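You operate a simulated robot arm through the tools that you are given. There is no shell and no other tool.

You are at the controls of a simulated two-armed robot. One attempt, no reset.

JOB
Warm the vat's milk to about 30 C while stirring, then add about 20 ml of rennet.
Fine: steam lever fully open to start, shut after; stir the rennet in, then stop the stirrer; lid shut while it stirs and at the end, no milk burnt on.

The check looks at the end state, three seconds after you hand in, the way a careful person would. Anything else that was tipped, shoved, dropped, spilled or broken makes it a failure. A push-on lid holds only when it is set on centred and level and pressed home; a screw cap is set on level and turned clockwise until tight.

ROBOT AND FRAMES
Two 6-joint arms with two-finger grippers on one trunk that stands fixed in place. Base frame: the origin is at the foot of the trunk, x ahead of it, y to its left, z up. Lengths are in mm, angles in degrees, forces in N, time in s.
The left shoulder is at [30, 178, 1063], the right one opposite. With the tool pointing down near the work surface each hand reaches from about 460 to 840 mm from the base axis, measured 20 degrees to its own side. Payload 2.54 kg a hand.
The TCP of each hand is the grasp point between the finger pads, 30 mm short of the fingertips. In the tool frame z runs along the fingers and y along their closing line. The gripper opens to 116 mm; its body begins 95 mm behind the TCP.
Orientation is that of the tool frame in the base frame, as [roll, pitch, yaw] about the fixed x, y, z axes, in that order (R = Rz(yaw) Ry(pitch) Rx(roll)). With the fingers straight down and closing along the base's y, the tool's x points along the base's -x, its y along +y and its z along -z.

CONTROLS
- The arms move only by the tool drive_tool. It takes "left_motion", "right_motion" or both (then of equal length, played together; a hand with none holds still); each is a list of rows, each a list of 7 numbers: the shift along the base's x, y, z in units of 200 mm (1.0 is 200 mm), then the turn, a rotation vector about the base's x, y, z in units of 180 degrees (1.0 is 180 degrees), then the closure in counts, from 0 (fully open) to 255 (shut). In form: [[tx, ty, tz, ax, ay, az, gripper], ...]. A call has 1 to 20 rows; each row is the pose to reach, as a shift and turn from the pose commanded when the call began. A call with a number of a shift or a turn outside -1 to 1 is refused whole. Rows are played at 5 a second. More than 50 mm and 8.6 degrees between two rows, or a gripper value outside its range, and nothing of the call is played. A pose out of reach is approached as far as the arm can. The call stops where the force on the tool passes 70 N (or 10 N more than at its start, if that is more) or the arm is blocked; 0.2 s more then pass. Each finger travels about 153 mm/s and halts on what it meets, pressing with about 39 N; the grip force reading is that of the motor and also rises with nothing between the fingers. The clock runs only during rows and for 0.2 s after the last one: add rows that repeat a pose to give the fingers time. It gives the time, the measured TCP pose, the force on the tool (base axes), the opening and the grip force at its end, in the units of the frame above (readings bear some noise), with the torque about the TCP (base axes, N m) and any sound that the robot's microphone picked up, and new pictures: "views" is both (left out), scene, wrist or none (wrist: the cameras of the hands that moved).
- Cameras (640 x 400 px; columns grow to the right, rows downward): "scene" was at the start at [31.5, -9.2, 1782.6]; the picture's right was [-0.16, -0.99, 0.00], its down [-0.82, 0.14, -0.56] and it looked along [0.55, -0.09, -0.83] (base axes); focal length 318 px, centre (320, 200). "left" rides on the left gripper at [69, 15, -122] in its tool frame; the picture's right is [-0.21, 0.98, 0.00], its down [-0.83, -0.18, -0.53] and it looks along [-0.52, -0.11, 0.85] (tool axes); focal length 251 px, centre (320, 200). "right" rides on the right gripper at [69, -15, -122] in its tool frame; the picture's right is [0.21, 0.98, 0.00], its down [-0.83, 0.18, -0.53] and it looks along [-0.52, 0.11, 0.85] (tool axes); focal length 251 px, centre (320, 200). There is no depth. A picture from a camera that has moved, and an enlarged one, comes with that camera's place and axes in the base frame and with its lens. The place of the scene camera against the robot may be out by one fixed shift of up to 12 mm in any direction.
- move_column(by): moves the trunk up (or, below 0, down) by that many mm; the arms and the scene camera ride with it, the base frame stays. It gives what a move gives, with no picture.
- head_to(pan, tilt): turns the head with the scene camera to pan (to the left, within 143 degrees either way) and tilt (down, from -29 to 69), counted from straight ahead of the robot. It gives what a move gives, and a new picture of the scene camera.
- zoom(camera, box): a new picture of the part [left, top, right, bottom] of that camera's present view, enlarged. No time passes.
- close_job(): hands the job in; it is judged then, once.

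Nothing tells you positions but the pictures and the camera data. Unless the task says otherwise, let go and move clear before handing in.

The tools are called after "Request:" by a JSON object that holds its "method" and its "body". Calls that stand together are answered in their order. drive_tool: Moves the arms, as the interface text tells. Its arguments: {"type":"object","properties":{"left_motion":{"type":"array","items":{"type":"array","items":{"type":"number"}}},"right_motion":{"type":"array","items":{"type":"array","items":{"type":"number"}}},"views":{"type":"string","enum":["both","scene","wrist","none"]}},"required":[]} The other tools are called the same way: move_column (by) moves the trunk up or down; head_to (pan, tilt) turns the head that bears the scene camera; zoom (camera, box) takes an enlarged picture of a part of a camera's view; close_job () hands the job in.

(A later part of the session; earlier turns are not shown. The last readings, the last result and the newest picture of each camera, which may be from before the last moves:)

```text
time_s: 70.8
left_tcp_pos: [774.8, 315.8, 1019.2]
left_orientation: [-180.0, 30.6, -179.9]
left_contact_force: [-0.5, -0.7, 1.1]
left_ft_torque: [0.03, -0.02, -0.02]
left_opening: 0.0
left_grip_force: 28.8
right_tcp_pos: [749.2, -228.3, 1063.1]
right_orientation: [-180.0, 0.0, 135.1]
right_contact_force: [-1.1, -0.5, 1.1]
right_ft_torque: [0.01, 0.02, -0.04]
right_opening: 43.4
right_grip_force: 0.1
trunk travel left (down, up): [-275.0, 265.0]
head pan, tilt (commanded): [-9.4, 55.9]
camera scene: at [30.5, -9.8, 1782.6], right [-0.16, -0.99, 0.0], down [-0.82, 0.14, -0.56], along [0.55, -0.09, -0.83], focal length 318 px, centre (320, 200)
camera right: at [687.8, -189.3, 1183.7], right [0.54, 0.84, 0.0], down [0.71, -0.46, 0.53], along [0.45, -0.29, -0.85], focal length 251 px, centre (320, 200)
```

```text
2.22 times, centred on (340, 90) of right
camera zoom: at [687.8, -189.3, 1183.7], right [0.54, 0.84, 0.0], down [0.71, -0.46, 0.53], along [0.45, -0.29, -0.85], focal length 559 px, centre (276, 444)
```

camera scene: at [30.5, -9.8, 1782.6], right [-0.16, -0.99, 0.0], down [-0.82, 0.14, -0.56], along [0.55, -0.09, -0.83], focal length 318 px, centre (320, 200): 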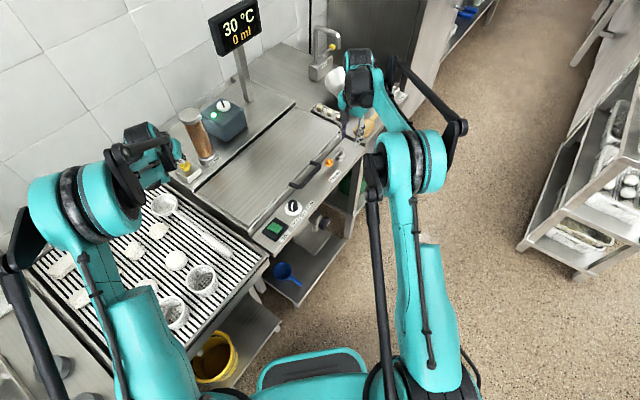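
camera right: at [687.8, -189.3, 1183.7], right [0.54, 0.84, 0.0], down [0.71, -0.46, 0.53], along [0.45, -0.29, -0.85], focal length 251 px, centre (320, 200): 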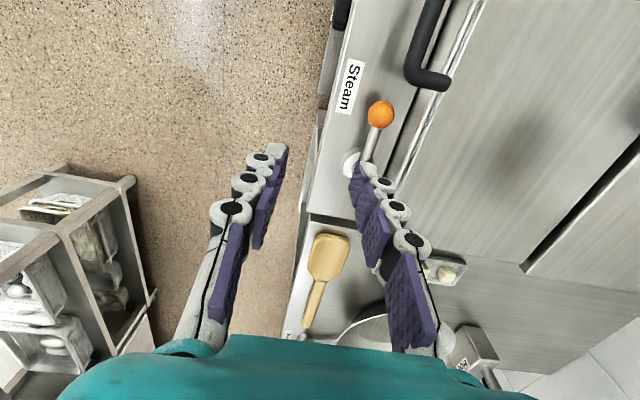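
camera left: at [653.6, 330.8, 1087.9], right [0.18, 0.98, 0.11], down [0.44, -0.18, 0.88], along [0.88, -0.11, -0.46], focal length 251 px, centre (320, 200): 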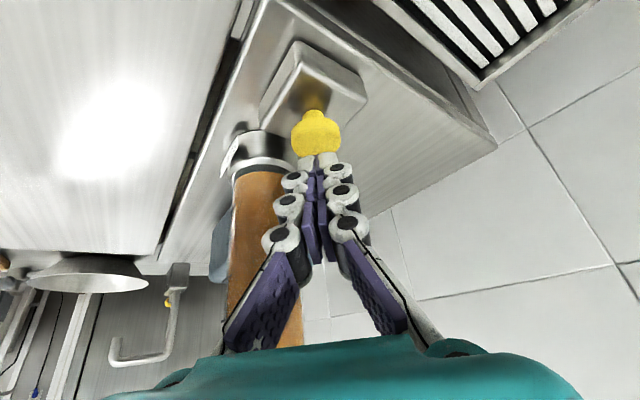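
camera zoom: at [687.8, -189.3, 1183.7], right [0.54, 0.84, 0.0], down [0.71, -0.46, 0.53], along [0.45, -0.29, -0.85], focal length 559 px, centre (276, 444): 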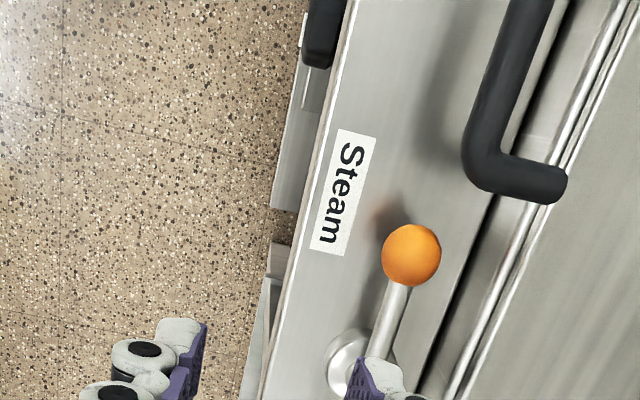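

The steam lever is shut and the display holds at 30 °C with 0 ml. Next I lower the left fingertips toward the yellow button in small steps, watching the ml reading.

Request:
{"method": "drive_tool", "body": {"left_motion": [[0, 0, -0.05, 0, 0, 0, 255], [0, 0, -0.07, 0, 0, 0, 255], [0, 0, -0.08, 0, 0, 0, 255]], "views": "wrist"}}

Request:
{"method": "zoom", "body": {"camera": "left", "box": [240, 90, 440, 240]}}

Request:
{"method": "zoom", "body": {"camera": "scene", "box": [160, 0, 260, 200]}}

```text
time_s: 71.6
left_tcp_pos: [776.2, 316.2, 1002.2]
left_orientation: [180.0, 30.6, -179.9]
left_contact_force: [0.4, -0.7, 2.7]
left_ft_torque: [-0.01, -0.04, -0.02]
left_opening: 6.2
left_grip_force: 28.4
right_tcp_pos: [749.2, -227.3, 1061.5]
right_orientation: [-179.9, 0.1, 135.0]
right_contact_force: [-0.8, 0.4, -0.2]
right_ft_torque: [0.02, 0.01, -0.02]
right_opening: 43.4
right_grip_force: 0.0
trunk travel left (down, up): [-275.0, 265.0]
head pan, tilt (commanded): [-9.4, 55.9]
camera left: at [653.3, 330.7, 1071.5], right [0.18, 0.98, 0.11], down [0.44, -0.18, 0.88], along [0.88, -0.11, -0.46], focal length 251 px, centre (320, 200)
```

left: 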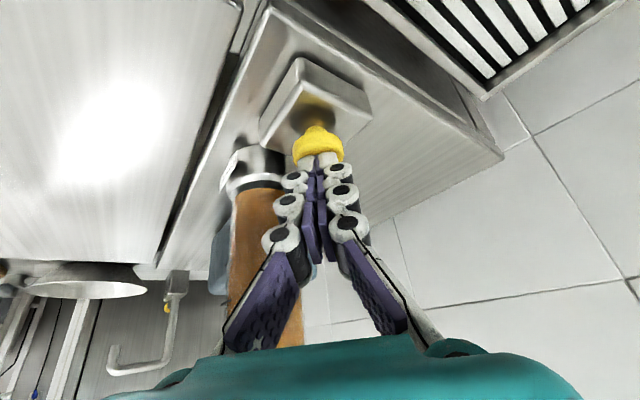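

```text
2.67 times, centred on (340, 165) of left
camera zoom: at [653.3, 330.7, 1071.5], right [0.18, 0.98, 0.11], down [0.44, -0.18, 0.88], along [0.88, -0.11, -0.46], focal length 670 px, centre (267, 293)
```

zoom: 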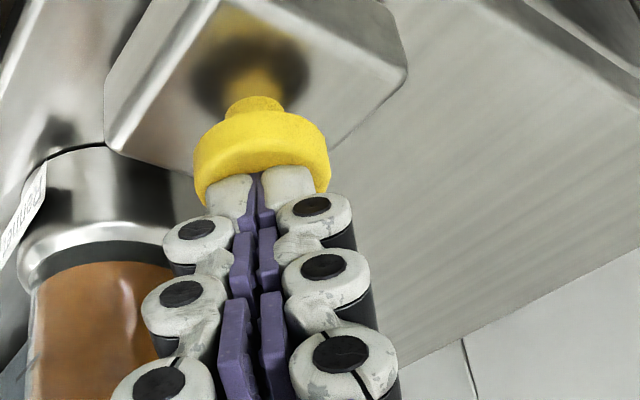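

```text
2.00 times, centred on (210, 100) of scene
camera zoom: at [31.3, -9.4, 1782.6], right [-0.16, -0.99, 0.0], down [-0.82, 0.14, -0.56], along [0.55, -0.09, -0.83], focal length 635 px, centre (540, 400)
```

zoom: 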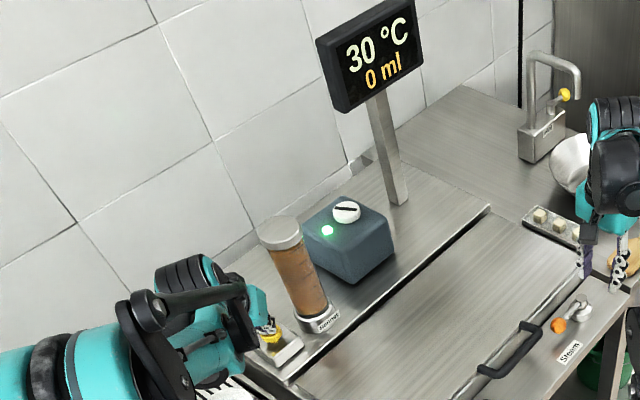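

Contact has just begun at about 3 N. I will press further in short strokes.

Request:
{"method": "drive_tool", "body": {"left_motion": [[0, 0, -0.01, 0, 0, 0, 255], [0, 0, -0.02, 0, 0, 0, 255]], "views": "none"}}

Request:
{"method": "zoom", "body": {"camera": "scene", "box": [200, 0, 280, 60]}}

Request:
{"method": "zoom", "body": {"camera": "left", "box": [240, 90, 440, 240]}}

```text
time_s: 72.2
left_tcp_pos: [775.1, 315.8, 997.1]
left_orientation: [-179.9, 30.8, -179.9]
left_contact_force: [0.4, -1.5, 5.7]
left_ft_torque: [-0.07, -0.04, 0.0]
left_opening: 5.8
left_grip_force: 28.8
right_tcp_pos: [749.2, -228.0, 1061.9]
right_orientation: [-180.0, 0.0, 135.0]
right_contact_force: [-0.1, 0.6, -0.1]
right_ft_torque: [-0.01, -0.01, -0.02]
right_opening: 43.5
right_grip_force: 0.0
trunk travel left (down, up): [-275.0, 265.0]
head pan, tilt (commanded): [-9.4, 55.9]
```

```text
6.67 times, centred on (240, 30) of scene
camera zoom: at [30.8, -9.8, 1782.6], right [-0.16, -0.99, 0.0], down [-0.82, 0.14, -0.56], along [0.55, -0.09, -0.83], focal length 2118 px, centre (853, 1333)
```

zoom: 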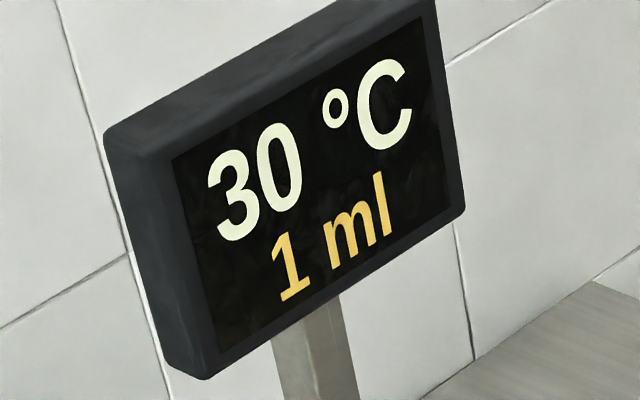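

```text
2.67 times, centred on (340, 165) of left
camera zoom: at [653.3, 330.7, 1067.1], right [0.18, 0.98, 0.11], down [0.44, -0.18, 0.88], along [0.88, -0.11, -0.46], focal length 670 px, centre (267, 293)
```

zoom: 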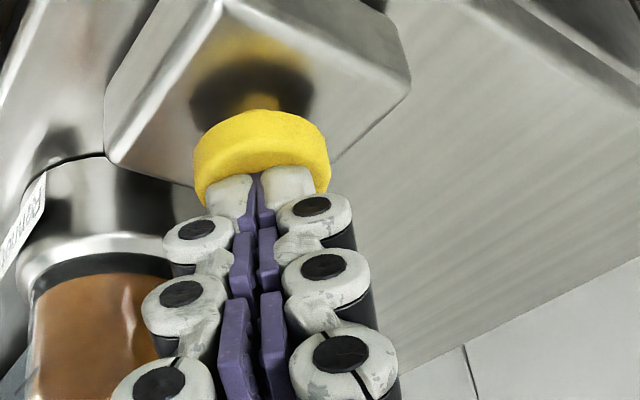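

It reads 1 ml, so the plunger doses while pressed. I will hold it briefly to measure the rate.

Request:
{"method": "drive_tool", "body": {"left_motion": [[0, 0, 0, 0, 0, 0, 255], [0, 0, 0, 0, 0, 0, 255]], "views": "none"}}

Request:
{"method": "zoom", "body": {"camera": "scene", "box": [200, 0, 280, 60]}}

```text
time_s: 72.8
left_tcp_pos: [774.9, 316.2, 997.5]
left_orientation: [180.0, 30.7, -179.9]
left_contact_force: [1.1, -1.8, 5.6]
left_ft_torque: [-0.03, -0.01, -0.01]
left_opening: 5.9
left_grip_force: 28.2
right_tcp_pos: [749.4, -226.8, 1061.3]
right_orientation: [-180.0, 0.0, 135.0]
right_contact_force: [0.3, -0.1, 0.5]
right_ft_torque: [-0.01, -0.01, 0.0]
right_opening: 43.3
right_grip_force: 0.1
trunk travel left (down, up): [-275.0, 265.0]
head pan, tilt (commanded): [-9.4, 55.9]
```

```text
6.67 times, centred on (240, 30) of scene
camera zoom: at [31.0, -9.8, 1782.6], right [-0.16, -0.99, 0.0], down [-0.82, 0.14, -0.56], along [0.55, -0.09, -0.83], focal length 2118 px, centre (853, 1333)
```

zoom: 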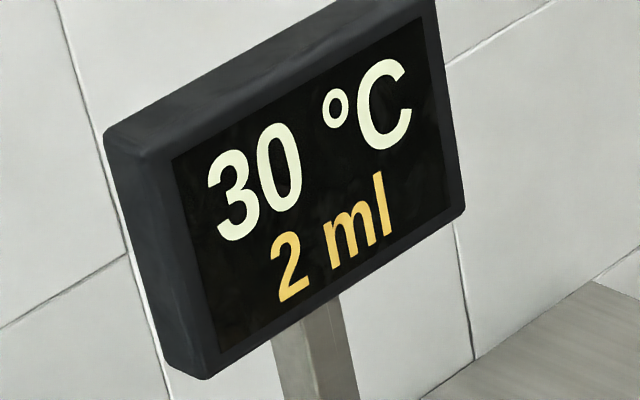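

It reads 2 ml after 0.6 s more, so the rate is about 2 ml/s. I will hold about 4 s and check.

Request:
{"method": "drive_tool", "body": {"left_motion": [[0, 0, 0, 0, 0, 0, 255], [0, 0, 0, 0, 0, 0, 255], [0, 0, 0, 0, 0, 0, 255], [0, 0, 0, 0, 0, 0, 255], [0, 0, 0, 0, 0, 0, 255], [0, 0, 0, 0, 0, 0, 255], [0, 0, 0, 0, 0, 0, 255], [0, 0, 0, 0, 0, 0, 255], [0, 0, 0, 0, 0, 0, 255], [0, 0, 0, 0, 0, 0, 255], [0, 0, 0, 0, 0, 0, 255], [0, 0, 0, 0, 0, 0, 255], [0, 0, 0, 0, 0, 0, 255], [0, 0, 0, 0, 0, 0, 255], [0, 0, 0, 0, 0, 0, 255], [0, 0, 0, 0, 0, 0, 255], [0, 0, 0, 0, 0, 0, 255], [0, 0, 0, 0, 0, 0, 255]], "views": "none"}}

Request:
{"method": "zoom", "body": {"camera": "scene", "box": [160, 0, 260, 200]}}

```text
time_s: 76.6
left_tcp_pos: [774.9, 316.0, 997.3]
left_orientation: [-179.9, 30.5, -179.9]
left_contact_force: [-0.9, -0.2, 6.2]
left_ft_torque: [-0.02, -0.05, 0.02]
left_opening: 5.7
left_grip_force: 28.3
right_tcp_pos: [748.4, -227.1, 1061.2]
right_orientation: [-179.9, 0.0, 135.0]
right_contact_force: [0.1, -0.8, 0.5]
right_ft_torque: [0.02, 0.02, 0.0]
right_opening: 43.2
right_grip_force: 0.0
trunk travel left (down, up): [-275.0, 265.0]
head pan, tilt (commanded): [-9.4, 55.9]
```

```text
2.00 times, centred on (210, 100) of scene
camera zoom: at [30.9, -9.5, 1782.6], right [-0.16, -0.99, 0.0], down [-0.82, 0.14, -0.56], along [0.55, -0.09, -0.83], focal length 635 px, centre (540, 400)
```

zoom: 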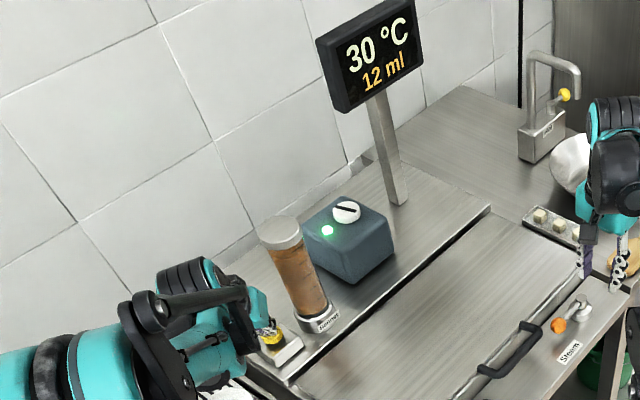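

It reads 12 ml at about 2.6 ml/s. I will hold about 1.8 s more and check.

Request:
{"method": "drive_tool", "body": {"left_motion": [[0, 0, 0, 0, 0, 0, 255], [0, 0, 0, 0, 0, 0, 255], [0, 0, 0, 0, 0, 0, 255], [0, 0, 0, 0, 0, 0, 255], [0, 0, 0, 0, 0, 0, 255], [0, 0, 0, 0, 0, 0, 255], [0, 0, 0, 0, 0, 0, 255], [0, 0, 0, 0, 0, 0, 255]], "views": "none"}}

Request:
{"method": "zoom", "body": {"camera": "scene", "box": [200, 0, 280, 60]}}

```text
time_s: 78.4
left_tcp_pos: [774.1, 315.9, 997.7]
left_orientation: [180.0, 30.7, -179.9]
left_contact_force: [1.2, 0.0, 5.0]
left_ft_torque: [-0.01, -0.02, 0.02]
left_opening: 5.8
left_grip_force: 28.7
right_tcp_pos: [749.6, -226.7, 1062.3]
right_orientation: [180.0, 0.1, 135.0]
right_contact_force: [0.0, -1.0, 0.1]
right_ft_torque: [0.0, 0.05, -0.01]
right_opening: 43.3
right_grip_force: 0.1
trunk travel left (down, up): [-275.0, 265.0]
head pan, tilt (commanded): [-9.4, 55.9]
```

```text
6.67 times, centred on (240, 30) of scene
camera zoom: at [30.8, -9.5, 1782.6], right [-0.16, -0.99, 0.0], down [-0.82, 0.14, -0.56], along [0.55, -0.09, -0.83], focal length 2118 px, centre (853, 1333)
```

zoom: 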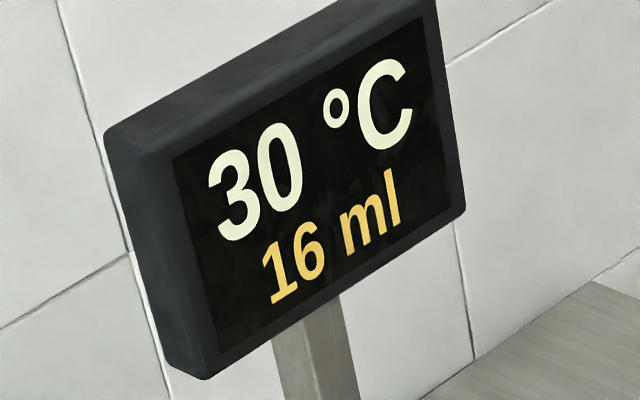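

It reads 16 ml at 2.5 ml/s. I will hold 1.2 s more, then lift off to stop near 20 ml.

Request:
{"method": "drive_tool", "body": {"left_motion": [[0, 0, 0, 0, 0, 0, 255], [0, 0, 0, 0, 0, 0, 255], [0, 0, 0, 0, 0, 0, 255], [0, 0, 0, 0, 0, 0, 255], [0, 0, 0, 0, 0, 0, 255], [0, 0, 0, 0, 0, 0, 255], [0, 0, 0.1, 0, 0, 0, 255], [0, 0, 0.2, 0, 0, 0, 255]], "views": "wrist"}}

Request:
{"method": "zoom", "body": {"camera": "scene", "box": [160, 0, 260, 200]}}

Request:
{"method": "zoom", "body": {"camera": "left", "box": [240, 40, 440, 190]}}

```text
time_s: 80.2
left_tcp_pos: [777.2, 315.7, 1038.0]
left_orientation: [-180.0, 30.6, -179.9]
left_contact_force: [0.6, 0.7, -0.6]
left_ft_torque: [0.0, 0.02, 0.02]
left_opening: 0.1
left_grip_force: 28.8
right_tcp_pos: [748.8, -227.0, 1062.4]
right_orientation: [180.0, 0.0, 135.0]
right_contact_force: [-0.4, 0.2, 0.2]
right_ft_torque: [0.0, 0.0, 0.01]
right_opening: 43.4
right_grip_force: 0.0
trunk travel left (down, up): [-275.0, 265.0]
head pan, tilt (commanded): [-9.4, 55.9]
camera left: at [654.0, 331.2, 1107.2], right [0.18, 0.98, 0.11], down [0.44, -0.18, 0.88], along [0.88, -0.11, -0.46], focal length 251 px, centre (320, 200)
```

left: 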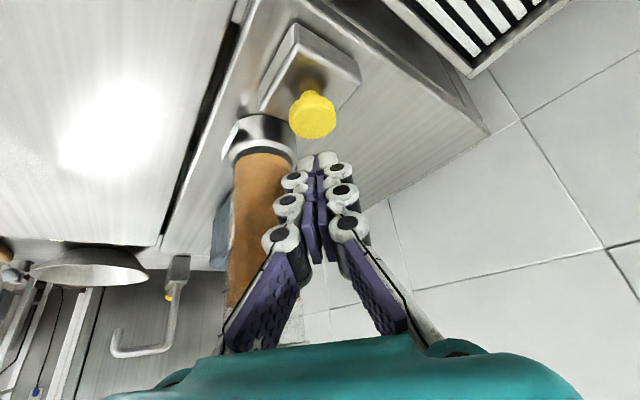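

```text
2.00 times, centred on (210, 100) of scene
camera zoom: at [31.1, -9.4, 1782.6], right [-0.16, -0.99, 0.0], down [-0.82, 0.14, -0.56], along [0.55, -0.09, -0.83], focal length 635 px, centre (540, 400)
```

zoom: 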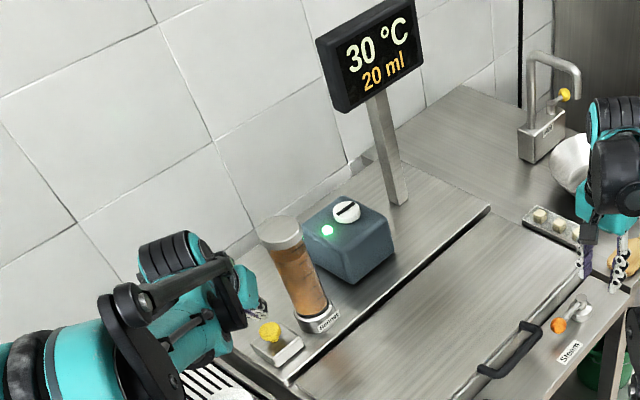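

```text
2.67 times, centred on (340, 115) of left
camera zoom: at [654.0, 331.2, 1107.2], right [0.18, 0.98, 0.11], down [0.44, -0.18, 0.88], along [0.88, -0.11, -0.46], focal length 670 px, centre (267, 427)
```

zoom: 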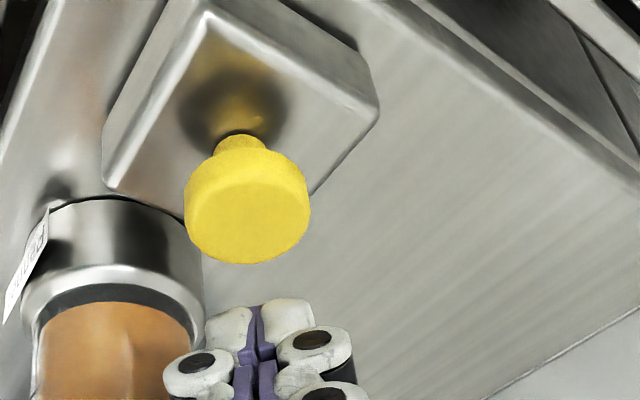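

The display shows 30 °C and 20 ml, the plunger has sprung back and the stirrer is still running. I will let it stir the rennet in while both hands move back, the left toward the Stir rocker and the right clear.

Request:
{"method": "drive_tool", "body": {"left_motion": [[-0.2, 0, 0.05, 0, 0, 0, 255], [-0.4, 0, 0.08, 0, 0, 0, 255], [-0.6, -0.05, 0.08, 0, 0, 0, 255], [-0.7, -0.25, 0.05, 0, 0.04, 0, 255], [-0.75, -0.48, 0.0, 0, 0.08, 0, 255], [-0.8, -0.7, -0.1, 0, 0.12, 0, 255], [-0.85, -0.9, -0.2, 0, 0.1667, 0, 255], [-0.95, -1.0, -0.25, 0, 0.1667, 0, 255]], "right_motion": [[-0.098, -0.054, 0.022, 0, 0, 0.031, 160], [-0.196, -0.109, 0.045, 0, 0, 0.0625, 160], [-0.294, -0.163, 0.068, 0, 0, 0.094, 160], [-0.392, -0.217, 0.09, 0, 0, 0.125, 160], [-0.49, -0.272, 0.112, 0, 0, 0.156, 160], [-0.589, -0.326, 0.135, 0, 0, 0.1875, 160], [-0.687, -0.38, 0.157, 0, 0, 0.219, 160], [-0.785, -0.435, 0.18, 0, 0, 0.25, 160]], "views": "both"}}

Request:
{"method": "zoom", "body": {"camera": "right", "box": [400, 60, 640, 260]}}

Request:
{"method": "zoom", "body": {"camera": "scene", "box": [160, 0, 320, 250]}}

```text
time_s: 82.0
left_tcp_pos: [583.8, 115.9, 989.3]
left_orientation: [179.8, 0.5, -180.0]
left_contact_force: [-0.5, 0.4, 1.2]
left_ft_torque: [0.0, -0.08, 0.01]
left_opening: 0.0
left_grip_force: 28.3
right_tcp_pos: [592.5, -314.6, 1099.1]
right_orientation: [-180.0, 0.1, -179.8]
right_contact_force: [-0.7, 0.0, -0.4]
right_ft_torque: [0.0, -0.04, 0.02]
right_opening: 43.3
right_grip_force: 0.0
trunk travel left (down, up): [-275.0, 265.0]
head pan, tilt (commanded): [-9.4, 55.9]
camera scene: at [28.1, -9.8, 1782.7], right [-0.16, -0.99, 0.0], down [-0.82, 0.14, -0.56], along [0.56, -0.09, -0.83], focal length 318 px, centre (320, 200)
camera right: at [521.7, -330.0, 1220.1], right [-0.22, 0.98, 0.0], down [0.82, 0.18, 0.54], along [0.52, 0.12, -0.84], focal length 251 px, centre (320, 200)
camera left: at [513.7, 131.2, 1111.4], right [0.21, 0.98, 0.0], down [0.82, -0.18, 0.54], along [0.53, -0.11, -0.84], focal length 251 px, centre (320, 200)
```

scene: 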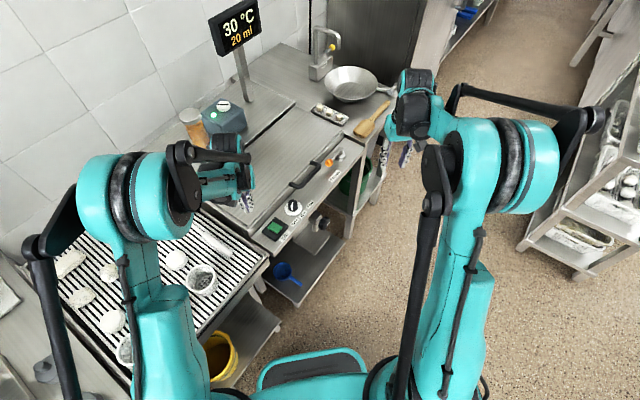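
right: 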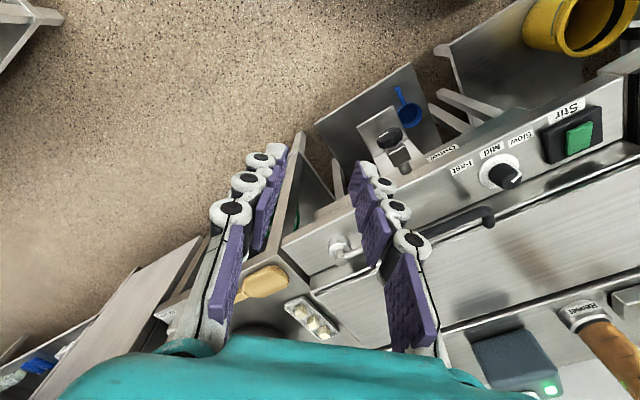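
left: 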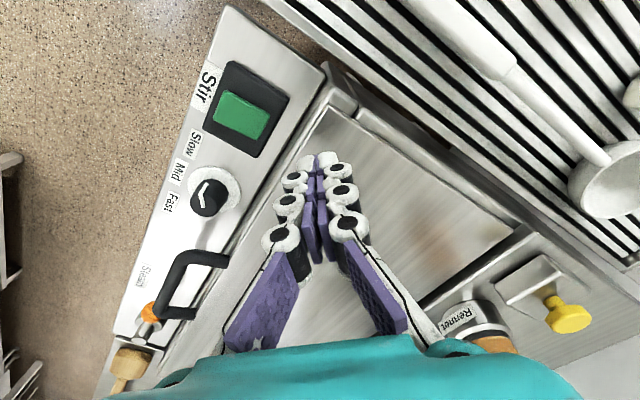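

```text
2.00 times, centred on (520, 160) of right
camera zoom: at [521.7, -330.0, 1220.1], right [-0.22, 0.98, 0.0], down [0.82, 0.18, 0.54], along [0.52, 0.12, -0.84], focal length 503 px, centre (-80, 280)
```

zoom: 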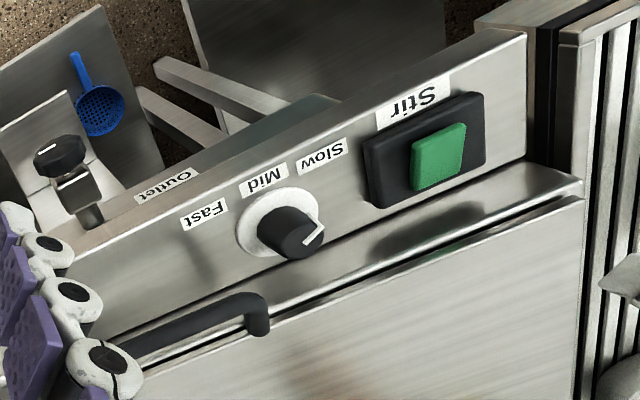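

```text
1.60 times, centred on (240, 125) of scene
camera zoom: at [28.1, -9.8, 1782.7], right [-0.16, -0.99, 0.0], down [-0.82, 0.14, -0.56], along [0.56, -0.09, -0.83], focal length 508 px, centre (448, 320)
```

zoom: 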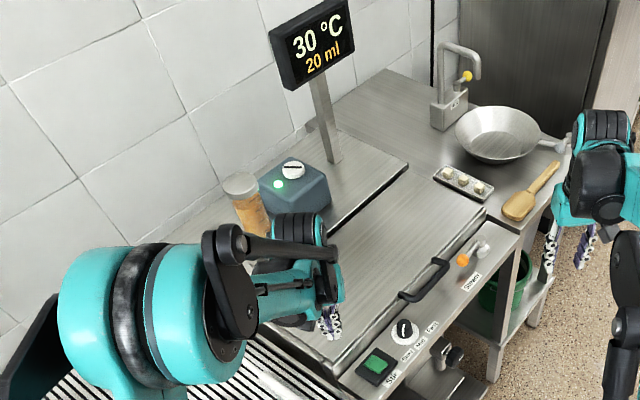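

All is in order and it is still stirring at 30 °C with 20 ml. I will hover the left fingertips over the front end of the rocker at about (548, 39) and let it stir about half a minute.

Request:
{"method": "drive_tool", "body": {"left_motion": [[-0.06, -0.13, -0.07, 0, 0, 0, 255], [-0.12, -0.26, -0.13, 0, 0, 0, 255], [-0.18, -0.385, -0.2, 0, 0, 0, 255], [-0.18, -0.385, -0.2, 0, 0, 0, 255], [-0.18, -0.385, -0.2, 0, 0, 0, 255], [-0.18, -0.385, -0.2, 0, 0, 0, 255], [-0.18, -0.385, -0.2, 0, 0, 0, 255], [-0.18, -0.385, -0.2, 0, 0, 0, 255], [-0.18, -0.385, -0.2, 0, 0, 0, 255], [-0.18, -0.385, -0.2, 0, 0, 0, 255], [-0.18, -0.385, -0.2, 0, 0, 0, 255], [-0.18, -0.385, -0.2, 0, 0, 0, 255], [-0.18, -0.385, -0.2, 0, 0, 0, 255], [-0.18, -0.385, -0.2, 0, 0, 0, 255], [-0.18, -0.385, -0.2, 0, 0, 0, 255], [-0.18, -0.385, -0.2, 0, 0, 0, 255], [-0.18, -0.385, -0.2, 0, 0, 0, 255], [-0.18, -0.385, -0.2, 0, 0, 0, 255], [-0.18, -0.385, -0.2, 0, 0, 0, 255], [-0.18, -0.385, -0.2, 0, 0, 0, 255]], "views": "wrist"}}

Request:
{"method": "zoom", "body": {"camera": "left", "box": [240, 80, 400, 200]}}

Request:
{"method": "zoom", "body": {"camera": "scene", "box": [160, 0, 320, 250]}}

```text
time_s: 86.2
left_tcp_pos: [551.0, 39.1, 946.7]
left_orientation: [-180.0, 0.6, -179.8]
left_contact_force: [0.5, -0.7, 0.4]
left_ft_torque: [-0.03, 0.01, 0.0]
left_opening: 0.1
left_grip_force: 28.6
right_tcp_pos: [594.0, -313.7, 1098.5]
right_orientation: [180.0, 0.0, 180.0]
right_contact_force: [-0.5, -0.2, 0.3]
right_ft_torque: [-0.04, 0.01, 0.02]
right_opening: 43.5
right_grip_force: 0.0
trunk travel left (down, up): [-275.0, 265.0]
head pan, tilt (commanded): [-9.4, 55.9]
camera left: at [479.3, 53.6, 1068.8], right [0.21, 0.98, 0.0], down [0.82, -0.18, 0.54], along [0.53, -0.11, -0.84], focal length 251 px, centre (320, 200)
```

left: 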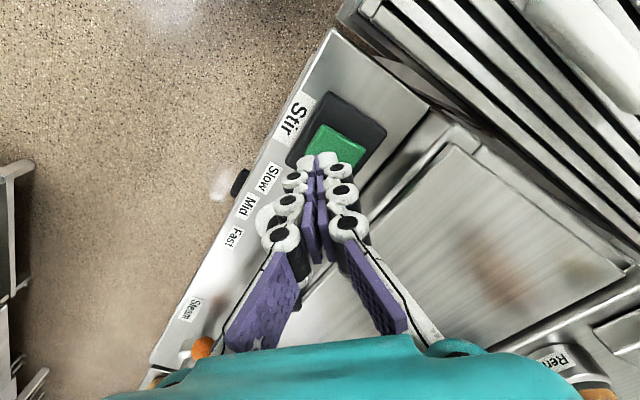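

```text
3.33 times, centred on (320, 140) of left
camera zoom: at [479.3, 53.6, 1068.8], right [0.21, 0.98, 0.0], down [0.82, -0.18, 0.54], along [0.53, -0.11, -0.84], focal length 838 px, centre (320, 400)
```

zoom: 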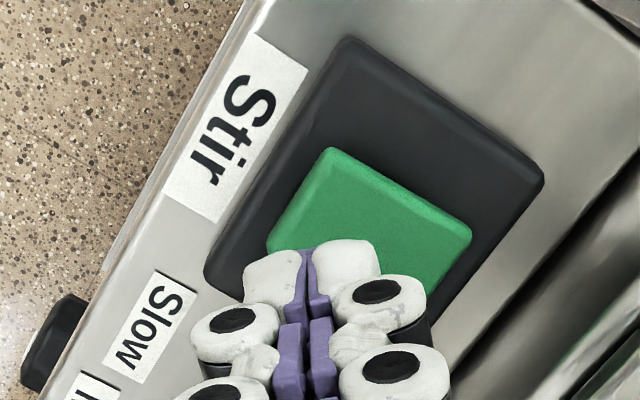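

```text
1.60 times, centred on (240, 125) of scene
camera zoom: at [31.6, -9.3, 1782.6], right [-0.16, -0.99, 0.0], down [-0.82, 0.14, -0.56], along [0.55, -0.09, -0.83], focal length 508 px, centre (448, 320)
```

zoom: 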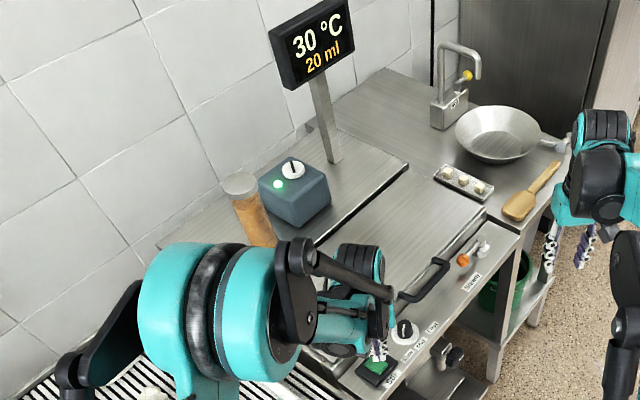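

The fingertips are over the front end of the rocker and it is still stirring. I will wait to let the rennet mix in.

Request:
{"method": "drive_tool", "body": {"left_motion": [[0, 0, 0, 0, 0, 0, 255], [0, 0, 0, 0, 0, 0, 255], [0, 0, 0, 0, 0, 0, 255], [0, 0, 0, 0, 0, 0, 255], [0, 0, 0, 0, 0, 0, 255], [0, 0, 0, 0, 0, 0, 255], [0, 0, 0, 0, 0, 0, 255], [0, 0, 0, 0, 0, 0, 255], [0, 0, 0, 0, 0, 0, 255], [0, 0, 0, 0, 0, 0, 255], [0, 0, 0, 0, 0, 0, 255], [0, 0, 0, 0, 0, 0, 255], [0, 0, 0, 0, 0, 0, 255], [0, 0, 0, 0, 0, 0, 255], [0, 0, 0, 0, 0, 0, 255], [0, 0, 0, 0, 0, 0, 255], [0, 0, 0, 0, 0, 0, 255], [0, 0, 0, 0, 0, 0, 255], [0, 0, 0, 0, 0, 0, 255], [0, 0, 0, 0, 0, 0, 255]], "views": "none"}}

Request:
{"method": "drive_tool", "body": {"left_motion": [[0, 0, 0, 0, 0, 0, 255], [0, 0, 0, 0, 0, 0, 255], [0, 0, 0, 0, 0, 0, 255], [0, 0, 0, 0, 0, 0, 255], [0, 0, 0, 0, 0, 0, 255], [0, 0, 0, 0, 0, 0, 255], [0, 0, 0, 0, 0, 0, 255], [0, 0, 0, 0, 0, 0, 255], [0, 0, 0, 0, 0, 0, 255], [0, 0, 0, 0, 0, 0, 255], [0, 0, 0, 0, 0, 0, 255], [0, 0, 0, 0, 0, 0, 255], [0, 0, 0, 0, 0, 0, 255], [0, 0, 0, 0, 0, 0, 255], [0, 0, 0, 0, 0, 0, 255], [0, 0, 0, 0, 0, 0, 255], [0, 0, 0, 0, 0, 0, 255], [0, 0, 0, 0, 0, 0, 255], [0, 0, 0, 0, 0, 0, 255], [0, 0, 0, 0, 0, 0, 255]], "views": "none"}}

Request:
{"method": "drive_tool", "body": {"left_motion": [[0, 0, 0, 0, 0, 0, 255], [0, 0, 0, 0, 0, 0, 255], [0, 0, 0, 0, 0, 0, 255], [0, 0, 0, 0, 0, 0, 255], [0, 0, 0, 0, 0, 0, 255], [0, 0, 0, 0, 0, 0, 255], [0, 0, 0, 0, 0, 0, 255], [0, 0, 0, 0, 0, 0, 255], [0, 0, 0, 0, 0, 0, 255], [0, 0, 0, 0, 0, 0, 255], [0, 0, 0, 0, 0, 0, 255], [0, 0, 0, 0, 0, 0, 255], [0, 0, 0, 0, 0, 0, 255], [0, 0, 0, 0, 0, 0, 255], [0, 0, 0, 0, 0, 0, 255], [0, 0, 0, 0, 0, 0, 255], [0, 0, 0, 0, 0, 0, 255], [0, 0, 0, 0, 0, 0, 255], [0, 0, 0, 0, 0, 0, 255], [0, 0, 0, 0, 0, 0, 255]], "views": "none"}}

Request:
{"method": "zoom", "body": {"camera": "scene", "box": [160, 0, 320, 250]}}

```text
time_s: 90.4
left_tcp_pos: [550.0, 38.4, 947.7]
left_orientation: [180.0, 0.6, -180.0]
left_contact_force: [-1.2, 0.4, -0.3]
left_ft_torque: [0.01, 0.0, 0.01]
left_opening: 0.2
left_grip_force: 28.5
right_tcp_pos: [594.6, -312.9, 1097.6]
right_orientation: [-180.0, 0.0, 180.0]
right_contact_force: [0.4, 0.5, 0.2]
right_ft_torque: [0.0, 0.01, 0.01]
right_opening: 43.5
right_grip_force: 0.1
trunk travel left (down, up): [-275.0, 265.0]
head pan, tilt (commanded): [-9.4, 55.9]
```

```text
time_s: 94.6
left_tcp_pos: [550.7, 39.1, 948.0]
left_orientation: [-180.0, 0.7, -179.8]
left_contact_force: [-1.2, 0.4, 0.1]
left_ft_torque: [-0.02, -0.03, 0.04]
left_opening: 0.0
left_grip_force: 28.7
right_tcp_pos: [596.2, -314.2, 1098.0]
right_orientation: [180.0, 0.0, -180.0]
right_contact_force: [-0.4, 0.9, 0.0]
right_ft_torque: [0.03, 0.02, 0.03]
right_opening: 43.2
right_grip_force: 0.0
trunk travel left (down, up): [-275.0, 265.0]
head pan, tilt (commanded): [-9.4, 55.9]
```

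```text
time_s: 98.8
left_tcp_pos: [550.1, 39.7, 947.7]
left_orientation: [180.0, 0.6, -179.9]
left_contact_force: [-0.6, -0.6, -0.1]
left_ft_torque: [0.02, -0.01, 0.0]
left_opening: 0.0
left_grip_force: 28.5
right_tcp_pos: [594.5, -314.5, 1098.1]
right_orientation: [179.9, 0.0, -179.9]
right_contact_force: [-0.1, -0.3, 0.1]
right_ft_torque: [-0.01, -0.03, 0.02]
right_opening: 43.2
right_grip_force: 0.0
trunk travel left (down, up): [-275.0, 265.0]
head pan, tilt (commanded): [-9.4, 55.9]
```

```text
1.60 times, centred on (240, 125) of scene
camera zoom: at [31.6, -9.3, 1782.6], right [-0.16, -0.99, 0.0], down [-0.82, 0.14, -0.56], along [0.55, -0.09, -0.83], focal length 508 px, centre (448, 320)
```

zoom: 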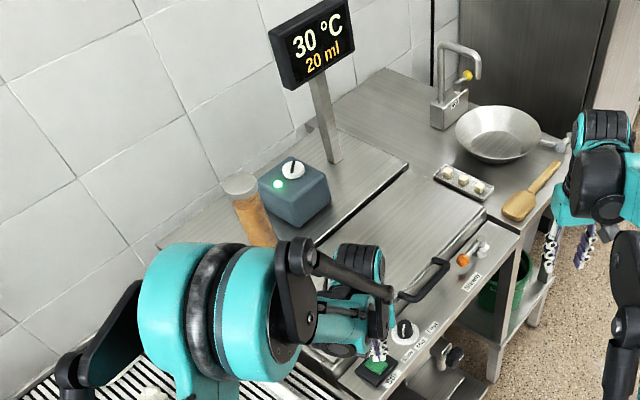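

The reading holds at 30 °C and 20 ml, and it has stirred nearly 20 s since dosing. At Slow speed I will give it a bit longer.

Request:
{"method": "drive_tool", "body": {"left_motion": [[0, 0, 0, 0, 0, 0, 255], [0, 0, 0, 0, 0, 0, 255], [0, 0, 0, 0, 0, 0, 255], [0, 0, 0, 0, 0, 0, 255], [0, 0, 0, 0, 0, 0, 255], [0, 0, 0, 0, 0, 0, 255], [0, 0, 0, 0, 0, 0, 255], [0, 0, 0, 0, 0, 0, 255], [0, 0, 0, 0, 0, 0, 255], [0, 0, 0, 0, 0, 0, 255], [0, 0, 0, 0, 0, 0, 255], [0, 0, 0, 0, 0, 0, 255], [0, 0, 0, 0, 0, 0, 255], [0, 0, 0, 0, 0, 0, 255], [0, 0, 0, 0, 0, 0, 255], [0, 0, 0, 0, 0, 0, 255], [0, 0, 0, 0, 0, 0, 255], [0, 0, 0, 0, 0, 0, 255], [0, 0, 0, 0, 0, 0, 255], [0, 0, 0, 0, 0, 0, 255]], "views": "none"}}

Request:
{"method": "drive_tool", "body": {"left_motion": [[0, 0, 0, 0, 0, 0, 255], [0, 0, 0, 0, 0, 0, 255], [0, 0, 0, 0, 0, 0, 255], [0, 0, 0, 0, 0, 0, 255], [0, 0, 0, 0, 0, 0, 255], [0, 0, 0, 0, 0, 0, 255], [0, 0, 0, 0, 0, 0, 255], [0, 0, 0, 0, 0, 0, 255], [0, 0, 0, 0, 0, 0, 255], [0, 0, 0, 0, 0, 0, 255], [0, 0, 0, 0, 0, 0, 255], [0, 0, 0, 0, 0, 0, 255], [0, 0, 0, 0, 0, 0, 255], [0, 0, 0, 0, 0, 0, 255], [0, 0, 0, 0, 0, 0, 255], [0, 0, 0, 0, 0, 0, 255], [0, 0, 0, 0, 0, 0, 255], [0, 0, 0, 0, 0, 0, 255], [0, 0, 0, 0, 0, 0, 255], [0, 0, 0, 0, 0, 0, 255]], "views": "none"}}

Request:
{"method": "drive_tool", "body": {"left_motion": [[0, 0, 0, 0, 0, 0, 255], [0, 0, 0, 0, 0, 0, 255], [0, 0, 0, 0, 0, 0, 255], [0, 0, 0, 0, 0, 0, 255], [0, 0, 0, 0, 0, 0, 255], [0, 0, 0, 0, 0, 0, 255], [0, 0, 0, 0, 0, 0, 255], [0, 0, 0, 0, 0, 0, 255], [0, 0, 0, 0, 0, 0, 255], [0, 0, 0, 0, 0, 0, 255], [0, 0, 0, 0, 0, 0, 255], [0, 0, 0, 0, 0, 0, 255], [0, 0, 0, 0, 0, 0, 255], [0, 0, 0, 0, 0, 0, 255], [0, 0, 0, 0, 0, 0, 255], [0, 0, 0, 0, 0, 0, 255], [0, 0, 0, 0, 0, 0, 255], [0, 0, 0, 0, 0, 0, 255], [0, 0, 0, 0, 0, 0, 255], [0, 0, 0, 0, 0, 0, 255]], "views": "none"}}

Request:
{"method": "zoom", "body": {"camera": "scene", "box": [160, 0, 320, 250]}}

```text
time_s: 103.0
left_tcp_pos: [549.9, 37.8, 947.5]
left_orientation: [180.0, 0.6, -179.9]
left_contact_force: [0.1, 0.2, 0.2]
left_ft_torque: [0.03, 0.04, -0.01]
left_opening: 0.0
left_grip_force: 28.4
right_tcp_pos: [595.4, -314.1, 1097.8]
right_orientation: [180.0, 0.0, 180.0]
right_contact_force: [0.1, -0.3, -0.1]
right_ft_torque: [0.0, 0.0, -0.01]
right_opening: 43.4
right_grip_force: 0.1
trunk travel left (down, up): [-275.0, 265.0]
head pan, tilt (commanded): [-9.4, 55.9]
```

```text
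time_s: 107.2
left_tcp_pos: [549.8, 39.1, 947.2]
left_orientation: [-180.0, 0.7, -179.8]
left_contact_force: [-0.7, -0.4, 0.3]
left_ft_torque: [0.01, 0.0, 0.01]
left_opening: 0.0
left_grip_force: 28.2
right_tcp_pos: [594.1, -315.1, 1098.2]
right_orientation: [180.0, 0.0, -180.0]
right_contact_force: [-0.7, -0.3, -0.1]
right_ft_torque: [0.01, 0.02, -0.02]
right_opening: 43.3
right_grip_force: 0.0
trunk travel left (down, up): [-275.0, 265.0]
head pan, tilt (commanded): [-9.4, 55.9]
```

```text
time_s: 111.4
left_tcp_pos: [550.0, 39.2, 946.8]
left_orientation: [179.9, 0.6, -179.9]
left_contact_force: [0.0, -0.2, -0.1]
left_ft_torque: [0.0, 0.03, 0.03]
left_opening: 0.0
left_grip_force: 28.6
right_tcp_pos: [594.1, -314.4, 1096.3]
right_orientation: [-180.0, 0.0, -180.0]
right_contact_force: [0.1, -0.1, -1.1]
right_ft_torque: [-0.01, 0.01, -0.01]
right_opening: 43.2
right_grip_force: 0.1
trunk travel left (down, up): [-275.0, 265.0]
head pan, tilt (commanded): [-9.4, 55.9]
```

```text
1.60 times, centred on (240, 125) of scene
camera zoom: at [31.6, -9.3, 1782.6], right [-0.16, -0.99, 0.0], down [-0.82, 0.14, -0.56], along [0.55, -0.09, -0.83], focal length 508 px, centre (448, 320)
```

zoom: 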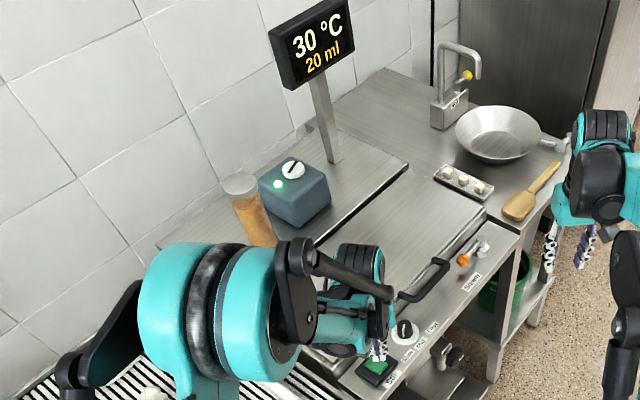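

The rennet has now been stirred in for about 31 s at a steady 30 °C. I will press the front end of the rocker to stop the stirrer.

Request:
{"method": "drive_tool", "body": {"left_motion": [[-0.0125, 0.01, -0.08, 0, 0, 0, 255], [-0.0125, 0.01, -0.14, 0, 0, 0, 255], [-0.0125, 0.01, -0.16, 0, 0, 0, 255], [-0.0125, 0.01, -0.175, 0, 0, 0, 255], [-0.0125, 0.01, -0.185, 0, 0, 0, 255], [-0.0125, 0.01, -0.195, 0, 0, 0, 255], [-0.0125, 0.01, -0.205, 0, 0, 0, 255], [-0.0125, 0.01, -0.215, 0, 0, 0, 255]], "views": "wrist"}}

Request:
{"method": "zoom", "body": {"camera": "right", "box": [530, 90, 640, 170]}}

Request:
{"method": "zoom", "body": {"camera": "scene", "box": [160, 0, 320, 250]}}

```text
time_s: 113.2
left_tcp_pos: [545.4, 40.9, 906.1]
left_orientation: [179.9, 0.7, -180.0]
left_contact_force: [2.4, 0.0, 24.8]
left_ft_torque: [0.2, -0.34, -0.02]
left_opening: 0.0
left_grip_force: 28.0
right_tcp_pos: [594.2, -314.9, 1097.7]
right_orientation: [180.0, 0.1, -180.0]
right_contact_force: [0.7, -0.2, 0.1]
right_ft_torque: [-0.01, 0.0, 0.04]
right_opening: 43.4
right_grip_force: 0.0
trunk travel left (down, up): [-275.0, 265.0]
head pan, tilt (commanded): [-9.4, 55.9]
camera left: at [475.8, 56.0, 1027.5], right [0.21, 0.98, 0.0], down [0.82, -0.18, 0.54], along [0.53, -0.11, -0.84], focal length 251 px, centre (320, 200)
```

left: 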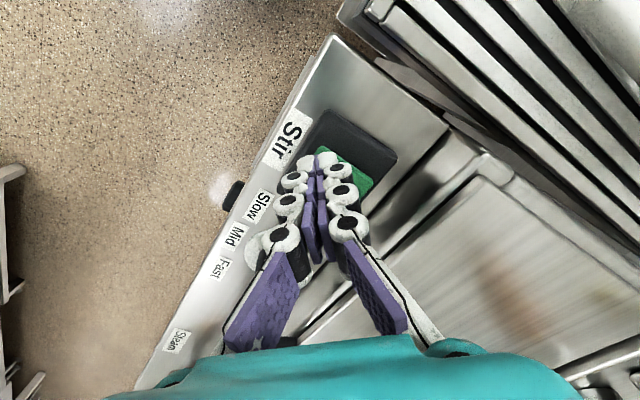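

```text
5.00 times, centred on (585, 130) of right
camera zoom: at [523.0, -329.8, 1220.0], right [-0.21, 0.98, 0.0], down [0.83, 0.18, 0.53], along [0.52, 0.11, -0.84], focal length 1257 px, centre (-1005, 550)
```

zoom: 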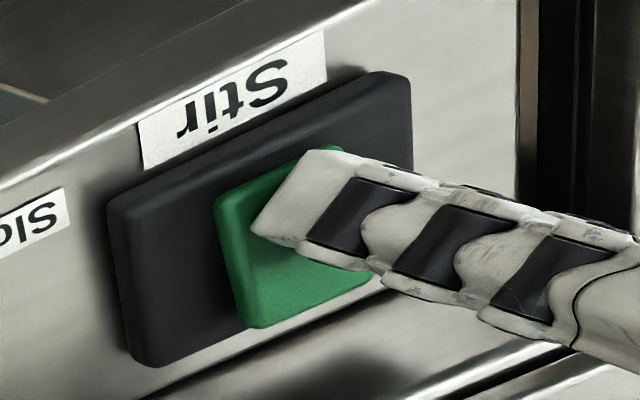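

```text
1.60 times, centred on (240, 125) of scene
camera zoom: at [29.6, -9.5, 1783.0], right [-0.16, -0.99, 0.0], down [-0.82, 0.14, -0.56], along [0.55, -0.09, -0.83], focal length 508 px, centre (448, 320)
```

zoom: 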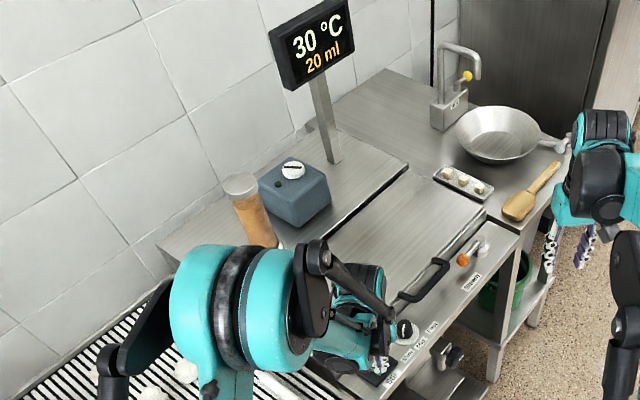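

The rocker flipped front-down and the motor lamp is out. I will lift off and verify that it stays off, then move both hands clear.

Request:
{"method": "drive_tool", "body": {"left_motion": [[0, 0, 0.05, 0, 0, 0, 255], [0, 0, 0.2, 0, 0, 0, 255], [0, 0, 0.4, 0, 0, 0, 255], [0, 0, 0.6, 0, 0, 0, 255], [-0.1, 0.15, 0.7, 0, 0, 0, 255], [-0.2, 0.35, 0.75, 0, 0, 0, 255], [-0.25, 0.55, 0.8, 0, 0, 0, 255], [-0.3, 0.75, 0.85, 0, 0, 0, 255], [-0.35, 0.95, 0.9, 0, 0, 0, 255]], "right_motion": [[0, 0, 0, 0, 0, 0, 160], [0, -0.02, 0.05, 0, 0, 0, 160], [-0.05, -0.05, 0.1, 0, 0, 0, 160], [-0.1, -0.1, 0.15, 0, 0, 0, 160], [-0.2, -0.15, 0.25, 0, 0, 0, 160], [-0.3, -0.2, 0.35, 0, 0, 0, 160], [-0.4, -0.25, 0.45, 0, 0, 0, 160], [-0.5, -0.3, 0.55, 0, 0, 0, 160], [-0.6, -0.35, 0.65, 0, 0, 0, 160]], "views": "both"}}

Request:
{"method": "zoom", "body": {"camera": "scene", "box": [160, 0, 320, 200]}}

Request:
{"method": "zoom", "body": {"camera": "scene", "box": [230, 120, 390, 260]}}

```text
time_s: 115.2
left_tcp_pos: [474.1, 234.6, 1088.8]
left_orientation: [-179.9, 0.7, -179.9]
left_contact_force: [-1.1, -0.1, 0.9]
left_ft_torque: [-0.05, -0.04, 0.01]
left_opening: 0.0
left_grip_force: 28.5
right_tcp_pos: [472.1, -382.8, 1230.2]
right_orientation: [-179.8, 0.1, 180.0]
right_contact_force: [-0.2, -0.4, -0.3]
right_ft_torque: [-0.03, -0.07, 0.01]
right_opening: 43.3
right_grip_force: 0.0
trunk travel left (down, up): [-275.0, 265.0]
head pan, tilt (commanded): [-9.4, 55.9]
camera scene: at [29.3, -7.7, 1782.6], right [-0.16, -0.99, 0.0], down [-0.82, 0.14, -0.56], along [0.55, -0.09, -0.83], focal length 318 px, centre (320, 200)
camera right: at [401.0, -397.7, 1351.0], right [-0.21, 0.98, 0.0], down [0.83, 0.18, 0.53], along [0.52, 0.11, -0.85], focal length 251 px, centre (320, 200)
camera left: at [403.5, 249.9, 1208.2], right [0.21, 0.98, 0.0], down [0.82, -0.18, 0.54], along [0.53, -0.11, -0.84], focal length 251 px, centre (320, 200)
```

scene: 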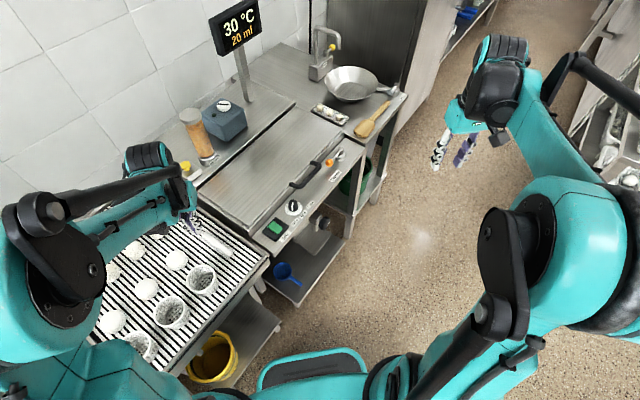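
right: 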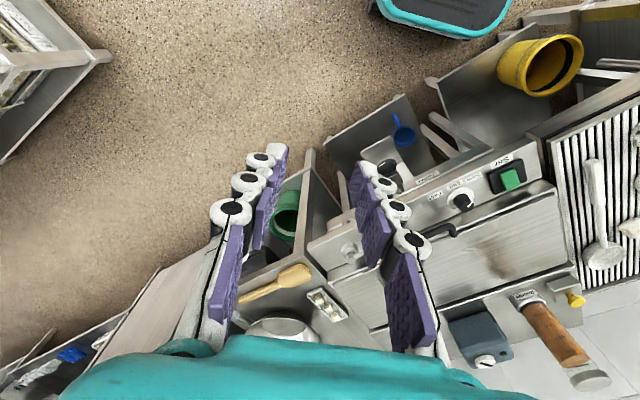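
left: 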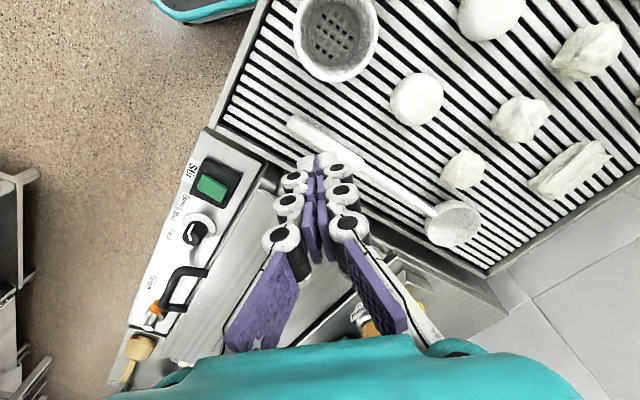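

```text
2.00 times, centred on (240, 100) of scene
camera zoom: at [29.3, -7.7, 1782.6], right [-0.16, -0.99, 0.0], down [-0.82, 0.14, -0.56], along [0.55, -0.09, -0.83], focal length 635 px, centre (480, 400)
```

zoom: 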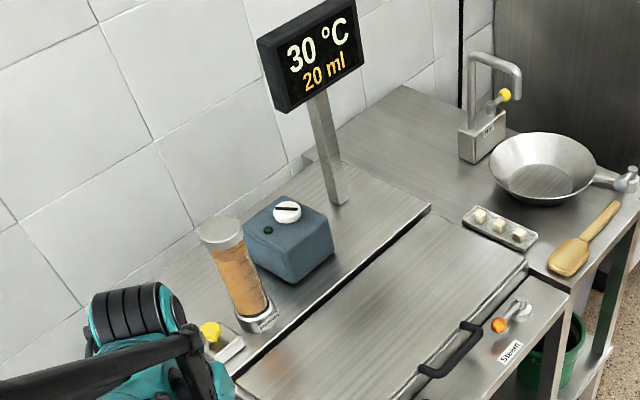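

```text
2.86 times, centred on (310, 190) of scene
camera zoom: at [29.3, -7.7, 1782.6], right [-0.16, -0.99, 0.0], down [-0.82, 0.14, -0.56], along [0.55, -0.09, -0.83], focal length 908 px, centre (349, 229)
```

zoom: 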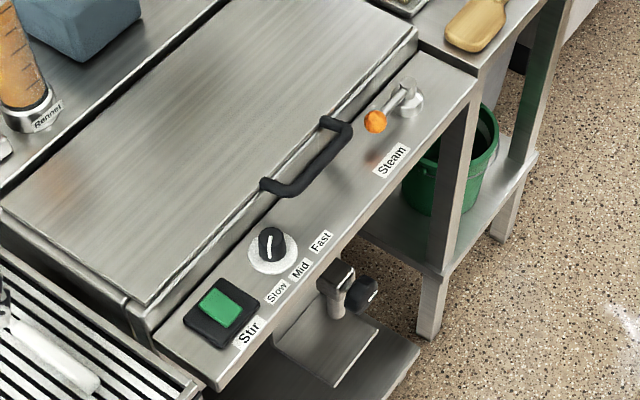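

The lamp is dark, the steam lever is shut, the lid is closed and the display reads 30 °C and 20 ml. I will make one last check that the motor indicator is still, with both hands clear.

Request:
{"method": "drive_tool", "body": {"left_motion": [[0, 0, 0, 0, 0, 0, 200], [0, 0.05, 0.05, 0, 0, 0, 150], [0, 0.1, 0.1, 0, 0, 0, 150], [0, 0.1, 0.1, 0, 0, 0, 150], [0, 0.1, 0.1, 0, 0, 0, 150]], "views": "none"}}

Request:
{"method": "zoom", "body": {"camera": "scene", "box": [160, 0, 320, 200]}}

Request:
{"method": "zoom", "body": {"camera": "scene", "box": [20, 150, 320, 390]}}

```text
time_s: 116.4
left_tcp_pos: [477.7, 252.6, 1106.6]
left_orientation: [180.0, 0.6, -179.9]
left_contact_force: [-0.6, 0.3, 0.1]
left_ft_torque: [0.01, 0.03, -0.01]
left_opening: 47.7
left_grip_force: 0.0
right_tcp_pos: [472.2, -383.6, 1229.7]
right_orientation: [-180.0, 0.0, -180.0]
right_contact_force: [0.0, -0.8, -0.4]
right_ft_torque: [0.02, 0.01, 0.02]
right_opening: 43.2
right_grip_force: 0.0
trunk travel left (down, up): [-275.0, 265.0]
head pan, tilt (commanded): [-9.4, 55.9]
```

```text
2.00 times, centred on (240, 100) of scene
camera zoom: at [31.6, -9.2, 1782.6], right [-0.16, -0.99, 0.0], down [-0.82, 0.14, -0.56], along [0.55, -0.09, -0.83], focal length 635 px, centre (480, 400)
```

zoom: 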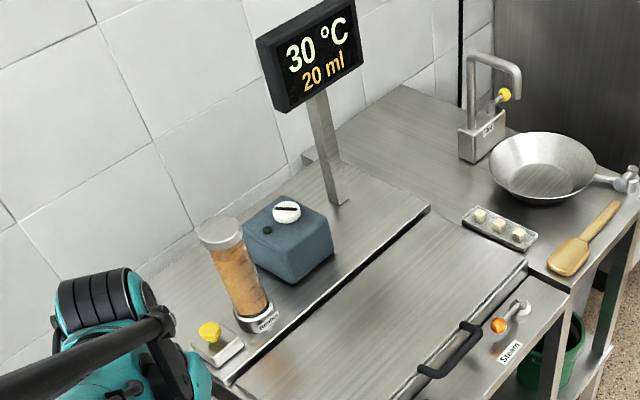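

```text
1.67 times, centred on (170, 270) of scene
camera zoom: at [31.6, -9.2, 1782.6], right [-0.16, -0.99, 0.0], down [-0.82, 0.14, -0.56], along [0.55, -0.09, -0.83], focal length 530 px, centre (570, 83)
```

zoom: 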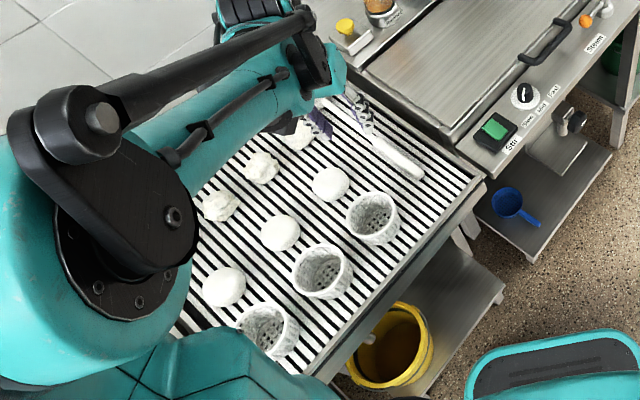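

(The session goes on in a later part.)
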